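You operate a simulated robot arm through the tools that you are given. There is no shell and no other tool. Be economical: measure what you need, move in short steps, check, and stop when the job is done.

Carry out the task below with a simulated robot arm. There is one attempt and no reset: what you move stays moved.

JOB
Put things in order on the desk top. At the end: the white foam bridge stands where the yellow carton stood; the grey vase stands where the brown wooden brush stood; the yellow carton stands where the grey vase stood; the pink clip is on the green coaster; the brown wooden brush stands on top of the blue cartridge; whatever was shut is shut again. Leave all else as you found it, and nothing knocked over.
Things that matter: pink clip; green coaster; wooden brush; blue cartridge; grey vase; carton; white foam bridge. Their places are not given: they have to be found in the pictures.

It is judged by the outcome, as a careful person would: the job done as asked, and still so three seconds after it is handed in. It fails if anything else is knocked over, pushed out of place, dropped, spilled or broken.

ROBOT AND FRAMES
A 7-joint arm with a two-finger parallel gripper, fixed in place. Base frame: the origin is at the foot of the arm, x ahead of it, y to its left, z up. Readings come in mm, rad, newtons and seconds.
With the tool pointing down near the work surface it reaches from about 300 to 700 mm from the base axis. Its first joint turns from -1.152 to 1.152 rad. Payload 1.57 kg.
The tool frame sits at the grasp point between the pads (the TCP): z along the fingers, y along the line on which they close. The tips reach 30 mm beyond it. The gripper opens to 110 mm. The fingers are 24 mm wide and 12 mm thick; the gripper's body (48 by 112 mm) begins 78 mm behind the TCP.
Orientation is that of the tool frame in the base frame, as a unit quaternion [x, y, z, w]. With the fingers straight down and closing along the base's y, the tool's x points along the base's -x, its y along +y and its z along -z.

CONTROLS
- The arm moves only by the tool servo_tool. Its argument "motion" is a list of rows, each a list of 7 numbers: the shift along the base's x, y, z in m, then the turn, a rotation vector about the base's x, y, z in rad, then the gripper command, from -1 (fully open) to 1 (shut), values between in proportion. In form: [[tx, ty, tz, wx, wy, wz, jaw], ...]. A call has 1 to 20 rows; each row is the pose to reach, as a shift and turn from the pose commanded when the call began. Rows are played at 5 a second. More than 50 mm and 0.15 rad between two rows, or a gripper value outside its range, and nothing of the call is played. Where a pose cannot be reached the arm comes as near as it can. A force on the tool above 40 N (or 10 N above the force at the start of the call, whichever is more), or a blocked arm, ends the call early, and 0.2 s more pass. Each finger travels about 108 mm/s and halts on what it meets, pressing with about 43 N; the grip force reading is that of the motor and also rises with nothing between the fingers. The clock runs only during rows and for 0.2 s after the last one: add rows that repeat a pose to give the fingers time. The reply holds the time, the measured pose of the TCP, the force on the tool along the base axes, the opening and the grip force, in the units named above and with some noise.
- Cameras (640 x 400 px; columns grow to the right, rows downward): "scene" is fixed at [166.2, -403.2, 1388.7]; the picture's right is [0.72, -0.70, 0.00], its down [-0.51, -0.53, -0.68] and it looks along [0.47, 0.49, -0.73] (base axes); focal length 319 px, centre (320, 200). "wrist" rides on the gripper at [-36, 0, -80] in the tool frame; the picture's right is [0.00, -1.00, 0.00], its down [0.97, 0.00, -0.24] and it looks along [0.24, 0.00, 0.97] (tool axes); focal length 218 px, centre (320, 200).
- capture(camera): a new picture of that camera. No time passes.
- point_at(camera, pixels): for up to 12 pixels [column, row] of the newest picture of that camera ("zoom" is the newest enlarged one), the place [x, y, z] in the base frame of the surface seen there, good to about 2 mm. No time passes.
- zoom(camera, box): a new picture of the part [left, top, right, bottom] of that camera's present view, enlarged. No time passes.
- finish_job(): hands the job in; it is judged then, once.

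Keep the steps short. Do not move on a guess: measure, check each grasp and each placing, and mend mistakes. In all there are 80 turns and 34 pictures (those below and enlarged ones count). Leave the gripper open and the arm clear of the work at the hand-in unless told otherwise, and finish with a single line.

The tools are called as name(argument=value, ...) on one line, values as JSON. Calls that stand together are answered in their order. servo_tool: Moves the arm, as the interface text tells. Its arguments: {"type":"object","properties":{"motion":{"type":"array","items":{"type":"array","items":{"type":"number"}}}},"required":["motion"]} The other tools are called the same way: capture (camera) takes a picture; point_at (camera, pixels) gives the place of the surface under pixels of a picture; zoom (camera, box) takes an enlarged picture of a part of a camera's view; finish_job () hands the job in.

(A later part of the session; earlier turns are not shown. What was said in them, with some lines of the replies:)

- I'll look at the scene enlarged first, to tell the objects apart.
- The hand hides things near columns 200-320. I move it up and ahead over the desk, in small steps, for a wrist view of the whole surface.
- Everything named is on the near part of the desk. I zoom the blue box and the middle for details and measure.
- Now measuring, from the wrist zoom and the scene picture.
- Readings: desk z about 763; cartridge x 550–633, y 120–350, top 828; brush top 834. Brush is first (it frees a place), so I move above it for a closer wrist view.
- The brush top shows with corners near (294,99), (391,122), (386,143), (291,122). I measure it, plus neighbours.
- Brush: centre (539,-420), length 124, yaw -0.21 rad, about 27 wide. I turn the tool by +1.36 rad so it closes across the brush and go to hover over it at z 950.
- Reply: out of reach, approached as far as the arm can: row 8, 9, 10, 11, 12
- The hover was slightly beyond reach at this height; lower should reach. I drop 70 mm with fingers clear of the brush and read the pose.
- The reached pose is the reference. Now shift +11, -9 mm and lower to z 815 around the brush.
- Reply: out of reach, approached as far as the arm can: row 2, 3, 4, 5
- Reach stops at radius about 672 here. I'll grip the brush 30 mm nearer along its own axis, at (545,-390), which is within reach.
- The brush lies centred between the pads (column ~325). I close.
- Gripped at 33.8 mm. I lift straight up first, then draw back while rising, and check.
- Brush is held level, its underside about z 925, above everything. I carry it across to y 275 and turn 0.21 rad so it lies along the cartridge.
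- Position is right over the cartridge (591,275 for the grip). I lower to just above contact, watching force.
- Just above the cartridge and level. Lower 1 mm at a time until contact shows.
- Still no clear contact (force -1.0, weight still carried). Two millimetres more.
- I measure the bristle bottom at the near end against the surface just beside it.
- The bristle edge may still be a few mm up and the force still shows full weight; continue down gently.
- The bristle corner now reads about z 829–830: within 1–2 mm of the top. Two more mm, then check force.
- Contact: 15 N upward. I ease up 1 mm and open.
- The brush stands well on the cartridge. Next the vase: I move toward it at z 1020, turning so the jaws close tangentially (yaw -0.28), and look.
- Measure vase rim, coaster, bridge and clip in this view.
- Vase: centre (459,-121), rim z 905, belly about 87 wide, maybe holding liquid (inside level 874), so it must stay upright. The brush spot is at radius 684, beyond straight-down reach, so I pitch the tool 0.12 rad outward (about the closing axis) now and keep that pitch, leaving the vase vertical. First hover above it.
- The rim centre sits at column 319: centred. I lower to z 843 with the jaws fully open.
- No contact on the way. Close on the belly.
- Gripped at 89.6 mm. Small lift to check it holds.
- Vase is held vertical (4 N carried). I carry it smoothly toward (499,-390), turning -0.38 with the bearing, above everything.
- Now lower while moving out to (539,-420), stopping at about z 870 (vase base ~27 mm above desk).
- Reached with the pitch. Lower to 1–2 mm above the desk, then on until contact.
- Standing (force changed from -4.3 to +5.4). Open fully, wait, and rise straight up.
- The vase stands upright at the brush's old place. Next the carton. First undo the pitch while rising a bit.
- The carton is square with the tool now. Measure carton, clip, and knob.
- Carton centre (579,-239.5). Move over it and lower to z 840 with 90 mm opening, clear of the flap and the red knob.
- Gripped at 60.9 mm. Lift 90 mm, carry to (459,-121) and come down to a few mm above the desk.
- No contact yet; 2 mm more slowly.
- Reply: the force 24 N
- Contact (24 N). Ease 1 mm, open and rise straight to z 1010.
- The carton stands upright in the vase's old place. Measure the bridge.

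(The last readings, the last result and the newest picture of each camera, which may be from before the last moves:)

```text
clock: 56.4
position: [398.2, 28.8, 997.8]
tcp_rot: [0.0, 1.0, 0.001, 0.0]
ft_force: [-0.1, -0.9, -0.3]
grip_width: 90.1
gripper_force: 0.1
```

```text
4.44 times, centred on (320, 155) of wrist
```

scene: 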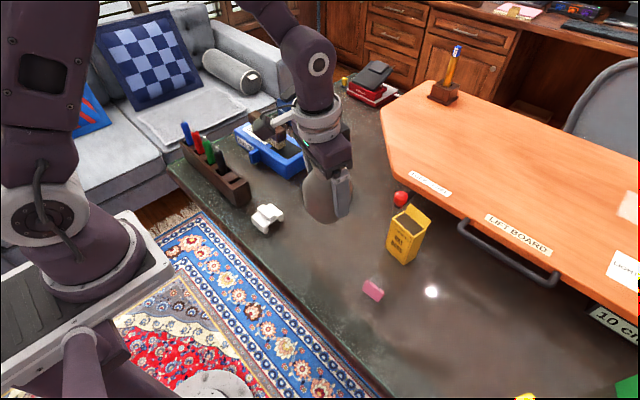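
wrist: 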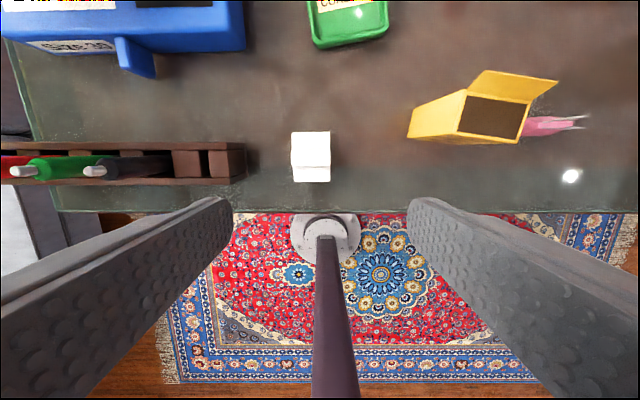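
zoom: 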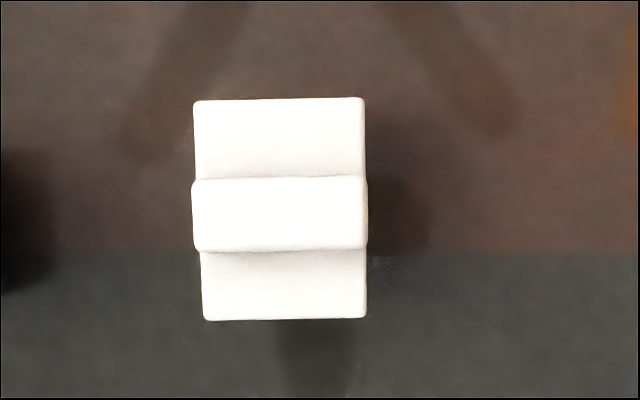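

Bridge: x 390–450, y 17.5–62, ridge top 811, aligned with the axes. I grip across its y-width at (419,40), z 803 (tips at 773, above the desk).

servo_tool(motion=[[0.01, 0.006, -0.04, 0, 0, 0, -0.45], [0.021, 0.011, -0.08, 0, 0, 0, -0.45], [0.021, 0.011, -0.12, 0, 0, 0, -0.45], [0.021, 0.011, -0.15, 0, 0, 0, -0.45], [0.021, 0.011, -0.175, 0, 0, 0, -0.45], [0.021, 0.011, -0.195, 0, 0, 0, -0.45], [0.021, 0.011, -0.195, 0, 0, 0, -0.45]])

servo_tool(motion=[[0, 0, 0, 0, 0, 0, -0.2], [0, 0, 0, 0, 0, 0, 0.1], [0, 0, 0, 0, 0, 0, 0.4], [0, 0, 0, 0, 0, 0, 0.4]])

```text
clock: 58.0
position: [419.5, 40.4, 802.7]
tcp_rot: [0.0, 1.0, 0.0, 0.0]
ft_force: [-0.1, -0.3, -0.4]
grip_width: 79.9
gripper_force: 0.0
```

```text
clock: 59.0
position: [419.7, 38.9, 803.1]
tcp_rot: [0.0, 1.0, 0.0, 0.0]
ft_force: [0.3, 0.4, 0.2]
grip_width: 46.9
gripper_force: 43.0
```

Gripped at 46.9 mm. Lift 150 mm (above the carton's 893), carry to (579,-239.5), and lower to 60 mm up.

servo_tool(motion=[[0, 0, 0.02, 0, 0, 0, 0.4], [0, 0, 0.06, 0, 0, 0, 0.4], [0, 0, 0.1, 0, 0, 0, 0.4], [0, 0, 0.14, 0, 0, 0, 0.4], [0, 0, 0.15, 0, 0, 0, 0.4], [0.018, -0.032, 0.15, 0, 0, 0, 0.4], [0.036, -0.064, 0.15, 0, 0, 0, 0.4], [0.054, -0.096, 0.15, 0, 0, 0, 0.4], [0.072, -0.128, 0.15, 0, 0, 0, 0.4], [0.09, -0.16, 0.15, 0, 0, 0, 0.4], [0.108, -0.192, 0.15, 0, 0, 0, 0.4], [0.126, -0.222, 0.15, 0, 0, 0, 0.4], [0.144, -0.252, 0.15, 0, 0, 0, 0.4], [0.16, -0.279, 0.15, 0, 0, 0, 0.4], [0.16, -0.279, 0.12, 0, 0, 0, 0.4], [0.16, -0.279, 0.08, 0, 0, 0, 0.4], [0.16, -0.279, 0.06, 0, 0, 0, 0.4], [0.16, -0.279, 0.06, 0, 0, 0, 0.4]])

capture(camera="scene")

```text
clock: 62.8
position: [579.3, -239.9, 864.2]
tcp_rot: [-0.001, 1.0, 0.0, 0.0]
ft_force: [-0.4, 0.3, -0.1]
grip_width: 46.7
gripper_force: 42.8
```

```text
8 pictures are left
```

scene: 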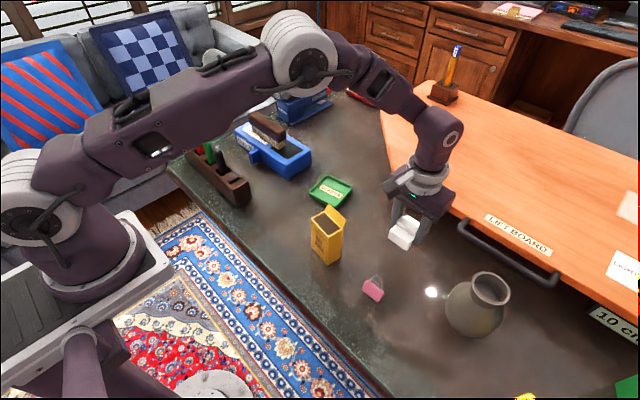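

Bridge held level. In passing I verify the vase from this picture (rim and base), then lower the bridge.

point_at(camera="scene", pixels=[[473, 285], [507, 293], [485, 300], [494, 273], [460, 330], [448, 315], [480, 338], [462, 338], [325, 262], [342, 250], [313, 245], [345, 213]])

servo_tool(motion=[[0, 0, -0.02, 0, 0, 0, 0.4], [0, 0, -0.04, 0, 0, 0, 0.4], [0, 0, -0.053, 0, 0, 0, 0.4], [0, 0, -0.058, 0, 0, 0, 0.4], [0, 0, -0.06, 0, 0, 0, 0.4], [0, 0, -0.06, 0, 0, 0, 0.4]])

```text
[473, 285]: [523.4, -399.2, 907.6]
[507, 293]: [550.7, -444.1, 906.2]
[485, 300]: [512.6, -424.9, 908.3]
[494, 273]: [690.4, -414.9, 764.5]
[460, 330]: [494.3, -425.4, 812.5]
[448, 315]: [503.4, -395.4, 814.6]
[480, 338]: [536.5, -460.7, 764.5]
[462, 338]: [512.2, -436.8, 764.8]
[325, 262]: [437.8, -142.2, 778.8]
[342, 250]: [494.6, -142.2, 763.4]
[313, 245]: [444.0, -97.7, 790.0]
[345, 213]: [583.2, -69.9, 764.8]
```

```text
clock: 64.2
position: [580.9, -239.3, 805.1]
tcp_rot: [-0.001, 1.0, 0.001, 0.0]
ft_force: [0.0, -0.1, 0.5]
grip_width: 46.8
gripper_force: 43.3
```

Vase rim is level at 907, centre ≈ (537,-421): fine. Bridge: 1 mm steps down to contact.

servo_tool(motion=[[0, 0, -0.001, 0, 0, 0, 0.4], [0, 0, -0.001, 0, 0, 0, 0.4], [0, 0, -0.002, 0, 0, 0, 0.4], [0, 0, -0.002, 0, 0, 0, 0.4]])

```text
clock: 65.2
position: [579.3, -239.4, 803.0]
tcp_rot: [-0.001, 1.0, 0.0, 0.0]
ft_force: [-4.8, 2.8, 21.1]
grip_width: 47.1
gripper_force: 43.4
```

Contact (21 N). Ease 1 mm, open, rise, and go over the clip for a close look.

servo_tool(motion=[[0, 0, 0.001, 0, 0, 0, 0.4], [0, 0, 0.001, 0, 0, 0, 0.1], [0, 0, 0.001, 0, 0, 0, -0.2], [0, 0, 0.001, 0, 0, 0, -0.45], [0, 0, 0.001, 0, 0, 0, -0.45], [0, 0, 0.03, 0, 0, 0, -0.45], [0, 0, 0.07, 0, 0, 0, -0.45], [0, 0, 0.11, 0, 0, 0, -0.45], [-0.03, -0.005, 0.13, 0, 0, 0, -0.45], [-0.07, -0.01, 0.13, 0, 0, 0, -0.45], [-0.11, -0.016, 0.13, 0, 0, 0, -0.45], [-0.149, -0.022, 0.13, 0, 0, 0, -0.45], [-0.149, -0.022, 0.12, 0, 0, 0, -0.45], [-0.149, -0.022, 0.12, 0, 0, 0, -0.45]])

capture(camera="wrist")

```text
clock: 68.2
position: [430.9, -262.6, 922.2]
tcp_rot: [-0.001, 1.0, 0.0, 0.0]
ft_force: [0.2, 0.0, 0.0]
grip_width: 79.4
gripper_force: 0.0
```

```text
7 pictures are left
```

wrist: 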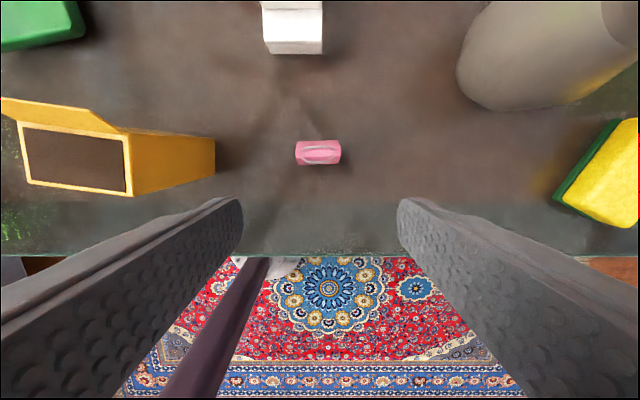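

Bridge stands at the top (292,28). Clip spans columns 295–341, rows 140–165. Measure it.

point_at(camera="wrist", pixels=[[297, 144], [338, 142], [339, 161], [298, 163], [297, 153], [339, 151], [318, 143], [318, 163], [318, 146], [318, 157], [300, 158], [336, 156]])

zoom(camera="wrist", box=[280, 130, 360, 180])

```text
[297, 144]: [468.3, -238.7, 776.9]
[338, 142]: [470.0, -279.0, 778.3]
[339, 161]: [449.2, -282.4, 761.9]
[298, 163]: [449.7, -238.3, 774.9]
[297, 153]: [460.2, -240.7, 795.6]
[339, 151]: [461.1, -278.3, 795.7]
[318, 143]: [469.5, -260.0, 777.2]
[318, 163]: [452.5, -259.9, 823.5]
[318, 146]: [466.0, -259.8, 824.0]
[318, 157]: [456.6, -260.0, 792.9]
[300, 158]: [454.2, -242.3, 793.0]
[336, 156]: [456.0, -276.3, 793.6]
```

```text
8.00 times, centred on (320, 155) of wrist
```

zoom: 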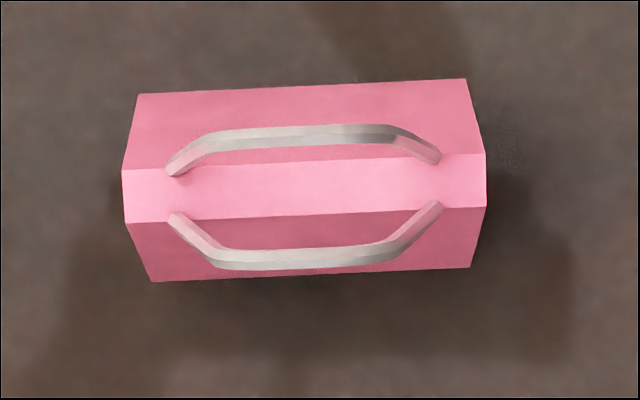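

Clip centre (459.5,-259.5), 39 long along y, yaw +0.04, body top 795. I lower to z 806 so the tips hold the end faces while later clearing the coaster rim, then close.

servo_tool(motion=[[0.015, 0.001, -0.03, 0, 0, 0.02, -0.45], [0.0286, 0.003, -0.06, 0, 0, 0.041, -0.45], [0.0286, 0.003, -0.09, 0, 0, 0.041, -0.45], [0.0286, 0.003, -0.117, 0, 0, 0.041, -0.45], [0.0286, 0.003, -0.117, 0, 0, 0.041, -0.45]])

servo_tool(motion=[[0, 0, 0, 0, 0, 0, 0], [0, 0, 0, 0, 0, 0, 0.25], [0, 0, 0, 0, 0, 0, 0.5], [0, 0, 0, 0, 0, 0, 0.7], [0, 0, 0, 0, 0, 0, 0.7]])

```text
clock: 69.4
position: [458.8, -259.1, 805.4]
tcp_rot: [-0.021, 1.0, 0.0, 0.0]
ft_force: [1.0, -0.1, -0.1]
grip_width: 79.5
gripper_force: 0.1
```

```text
clock: 70.6
position: [459.0, -259.8, 805.8]
tcp_rot: [-0.022, 1.0, 0.0, 0.0]
ft_force: [-0.2, -0.4, 0.4]
grip_width: 40.0
gripper_force: 42.8
```

Gripped at 40.0 mm. Lift 145 mm, carry over to the coaster centre (597,-1), turn +0.14, and lower to about 40 mm above.

servo_tool(motion=[[0, 0, 0.02, 0, 0, 0, 0.7], [0, 0, 0.06, 0, 0, 0, 0.7], [0, 0, 0.1, 0, 0, 0, 0.7], [0, 0, 0.145, 0, 0, 0, 0.7], [0.015, 0.029, 0.145, 0, 0, 0.016, 0.7], [0.031, 0.058, 0.145, 0, 0, 0.032, 0.7], [0.046, 0.087, 0.145, 0, 0, 0.048, 0.7], [0.061, 0.116, 0.145, 0, 0, 0.064, 0.7], [0.077, 0.145, 0.145, 0, 0, 0.08, 0.7], [0.092, 0.174, 0.145, 0, 0, 0.1, 0.7], [0.107, 0.203, 0.145, 0, 0, 0.12, 0.7], [0.123, 0.232, 0.145, 0, 0, 0.14, 0.7], [0.138, 0.2588, 0.145, 0, 0, 0.14, 0.7], [0.138, 0.2588, 0.11, 0, 0, 0.14, 0.7], [0.138, 0.2588, 0.07, 0, 0, 0.14, 0.7], [0.138, 0.2588, 0.045, 0, 0, 0.14, 0.7], [0.138, 0.2588, 0.045, 0, 0, 0.14, 0.7]])

zoom(camera="scene", box=[230, 90, 470, 280])

```text
clock: 74.2
position: [597.6, -1.2, 850.7]
tcp_rot: [-0.09, 0.996, 0.0, 0.0]
ft_force: [0.5, 0.0, 0.0]
grip_width: 40.1
gripper_force: 43.3
```

```text
2.11 times, centred on (350, 185) of scene
```

zoom: 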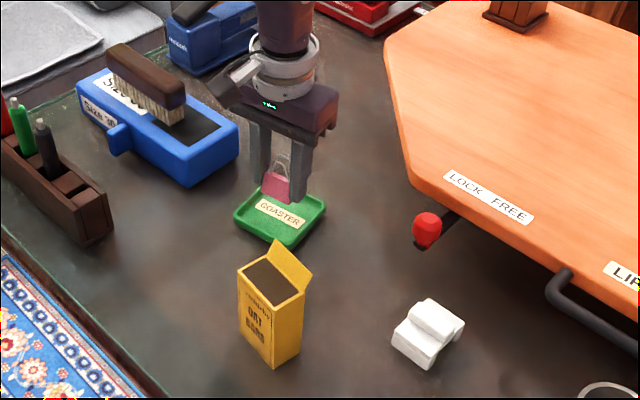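

The clip hangs over the coaster's middle. Lower to near contact, then 1 mm steps.

servo_tool(motion=[[0, 0, -0.012, 0, 0, 0, 0.7], [0, 0, -0.022, 0, 0, 0, 0.7], [0, 0, -0.027, 0, 0, 0, 0.7], [0, 0, -0.027, 0, 0, 0, 0.7]])

servo_tool(motion=[[0, 0, -0.001, 0, 0, 0, 0.7], [0, 0, -0.002, 0, 0, 0, 0.7], [0, 0, -0.002, 0, 0, 0, 0.7]])

```text
clock: 75.2
position: [597.1, 0.3, 824.1]
tcp_rot: [-0.09, 0.996, 0.001, 0.0]
ft_force: [0.1, -0.3, 0.2]
grip_width: 40.1
gripper_force: 43.2
```

```text
clock: 76.0
position: [598.1, -0.3, 821.3]
tcp_rot: [-0.091, 0.996, 0.0, 0.0]
ft_force: [-0.5, 0.0, -0.2]
grip_width: 40.2
gripper_force: 43.0
```

servo_tool(motion=[[0, 0, -0.001, 0, 0, 0, 0.7], [0, 0, -0.002, 0, 0, 0, 0.7], [0, 0, -0.002, 0, 0, 0, 0.7]])

```text
clock: 76.8
position: [597.8, -0.2, 819.3]
tcp_rot: [-0.091, 0.996, 0.0, 0.0]
ft_force: [0.5, 0.3, -0.5]
grip_width: 40.5
gripper_force: 43.3
```

servo_tool(motion=[[0, 0, -0.001, 0, 0, 0, 0.7], [0, 0, -0.0015, 0, 0, 0, 0.7], [0, 0, -0.0015, 0, 0, 0, 0.7]])

zoom(camera="scene", box=[310, 150, 370, 210])

```text
clock: 77.6
position: [598.1, 0.2, 817.7]
tcp_rot: [-0.091, 0.996, 0.0, -0.001]
ft_force: [0.4, 0.4, 0.6]
grip_width: 40.6
gripper_force: 42.6
```

```text
6.67 times, centred on (340, 180) of scene
```

zoom: 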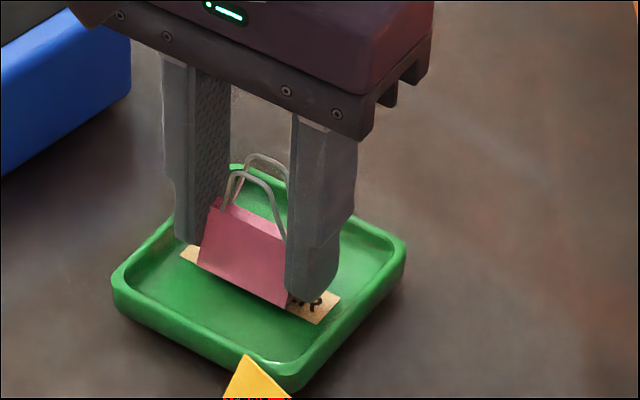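

point_at(camera="zoom", pixels=[[240, 279], [240, 290], [220, 275], [270, 305], [200, 310], [375, 250], [395, 245], [130, 275], [280, 295], [320, 310], [180, 215], [240, 172]])

```text
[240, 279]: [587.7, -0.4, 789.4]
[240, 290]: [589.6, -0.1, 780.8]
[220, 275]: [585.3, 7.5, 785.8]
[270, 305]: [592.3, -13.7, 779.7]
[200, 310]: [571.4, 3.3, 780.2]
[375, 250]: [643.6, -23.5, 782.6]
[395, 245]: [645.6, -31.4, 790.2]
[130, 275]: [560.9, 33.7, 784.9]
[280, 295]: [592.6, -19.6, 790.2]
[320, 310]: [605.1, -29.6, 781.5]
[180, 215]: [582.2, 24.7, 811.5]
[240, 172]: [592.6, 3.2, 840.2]
```

The floor reads about 780 and the clip edge still a little above it. The fingers are inside the rim, so I go on down by 1 mm steps, watching force.

servo_tool(motion=[[0, 0, -0.001, 0, 0, 0, 0.7], [0, 0, -0.0015, 0, 0, 0, 0.7], [0, 0, -0.0015, 0, 0, 0, 0.7]])

```text
clock: 78.4
position: [597.0, -0.1, 816.6]
tcp_rot: [-0.091, 0.996, 0.001, 0.001]
ft_force: [-0.1, -1.1, -0.6]
grip_width: 40.2
gripper_force: 42.6
```

servo_tool(motion=[[0, 0, -0.001, 0, 0, 0, 0.7], [0, 0, -0.0015, 0, 0, 0, 0.7], [0, 0, -0.0015, 0, 0, 0, 0.7]])

```text
clock: 79.2
position: [597.8, -0.2, 815.6]
tcp_rot: [-0.091, 0.996, 0.001, 0.0]
ft_force: [0.1, 0.3, -0.1]
grip_width: 40.2
gripper_force: 42.3
```

servo_tool(motion=[[0, 0, -0.001, 0, 0, 0, 0.7], [0, 0, -0.002, 0, 0, 0, 0.7], [0, 0, -0.002, 0, 0, 0, 0.7]])

```text
clock: 80.0
position: [597.7, -0.6, 812.8]
tcp_rot: [-0.091, 0.996, 0.001, 0.0]
ft_force: [-0.3, 0.0, 1.4]
grip_width: 40.2
gripper_force: 42.8
```

servo_tool(motion=[[0, 0, -0.001, 0, 0, 0, 0.7], [0, 0, -0.001, 0, 0, 0, 0.7], [0, 0, -0.001, 0, 0, 0, 0.7]])

```text
clock: 80.8
position: [599.2, 1.1, 812.3]
tcp_rot: [-0.091, 0.996, 0.0, 0.0]
ft_force: [-2.3, -0.8, 16.1]
grip_width: 40.1
gripper_force: 42.9
```

Contact (16 N). Open only slightly (to ~46 mm) to stay off the rim, rise, then open fully and go up.

servo_tool(motion=[[0, 0, 0.001, 0, 0, 0, 0.7], [0, 0, 0.001, 0, 0, 0, 0.2], [0, 0, 0.001, 0, 0, 0, 0.15], [0, 0, 0.001, 0, 0, 0, 0.15], [0, 0, 0.01, 0, 0, 0, 0.15], [0, 0, 0.03, 0, 0, 0, 0.15], [0, 0, 0.07, 0, 0, 0, 0], [0, 0, 0.11, 0, 0, 0, -1], [0, 0, 0.15, 0, 0, 0, -1], [0, 0, 0.19, 0, 0, 0, -1], [-0.04, 0, 0.22, 0, 0, 0, -1], [-0.08, 0, 0.25, 0, 0, 0, -1], [-0.12, 0, 0.28, 0, 0, 0, -1], [-0.16, 0, 0.31, 0, 0, 0, -1], [-0.2, 0, 0.34, 0, 0, 0, -1], [-0.2, 0, 0.34, 0, 0, 0, -1]])

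capture(camera="wrist")

capture(camera="scene")

```text
clock: 84.2
position: [396.9, 0.3, 1151.4]
tcp_rot: [-0.091, 0.996, 0.0, 0.0]
ft_force: [-0.8, -0.2, -0.2]
grip_width: 110.0
gripper_force: 0.1
```

```text
3 pictures are left
```

wrist: 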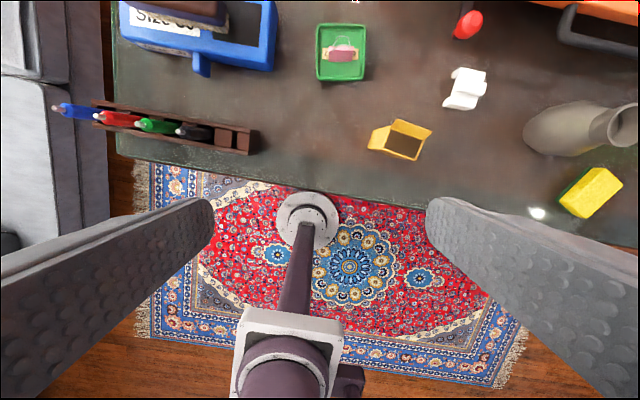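

```text
2 pictures are left
```

scene: 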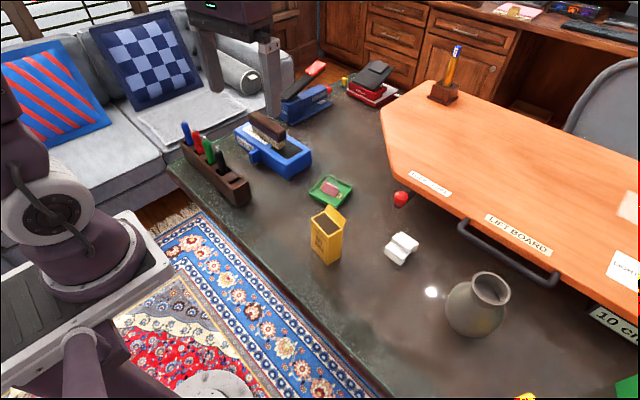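

I check the clip, carton and bridge in one enlarged view.

zoom(camera="scene", box=[300, 165, 430, 275])

point_at(camera="scene", pixels=[[320, 212], [333, 235], [340, 218], [325, 262], [396, 238], [408, 240], [395, 262], [410, 250], [473, 285], [507, 293], [485, 300], [331, 188]])

```text
3.64 times, centred on (365, 220) of scene
```

zoom: 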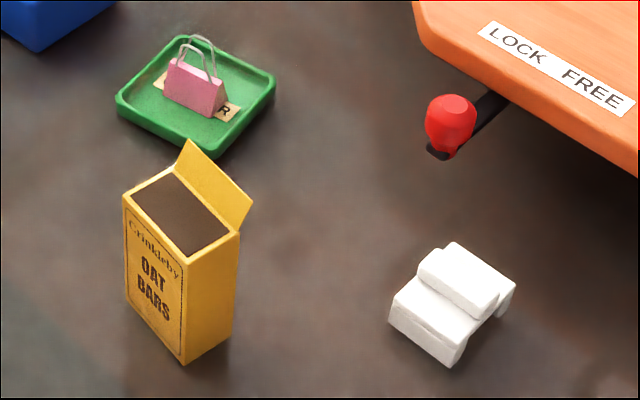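

```text
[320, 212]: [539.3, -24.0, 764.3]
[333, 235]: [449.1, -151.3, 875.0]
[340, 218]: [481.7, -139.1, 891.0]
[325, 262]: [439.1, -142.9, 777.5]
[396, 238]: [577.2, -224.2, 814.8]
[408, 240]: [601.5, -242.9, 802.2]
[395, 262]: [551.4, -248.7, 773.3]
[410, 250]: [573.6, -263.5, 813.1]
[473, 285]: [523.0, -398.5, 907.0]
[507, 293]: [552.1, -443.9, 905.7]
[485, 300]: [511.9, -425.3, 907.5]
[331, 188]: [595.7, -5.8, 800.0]
```

Everything stands in its place: the clip is upright on the coaster, the bridge, carton and vase are level, and the brush is on the cartridge. Nothing shut was opened. The gripper is open and the arm is clear, so I hand in.

finish_job()

```text
The job is handed in.
```

The job is done and handed in: the bridge, vase, carton, clip and brush are each in the place asked for, all standing upright, and nothing that was shut was opened.
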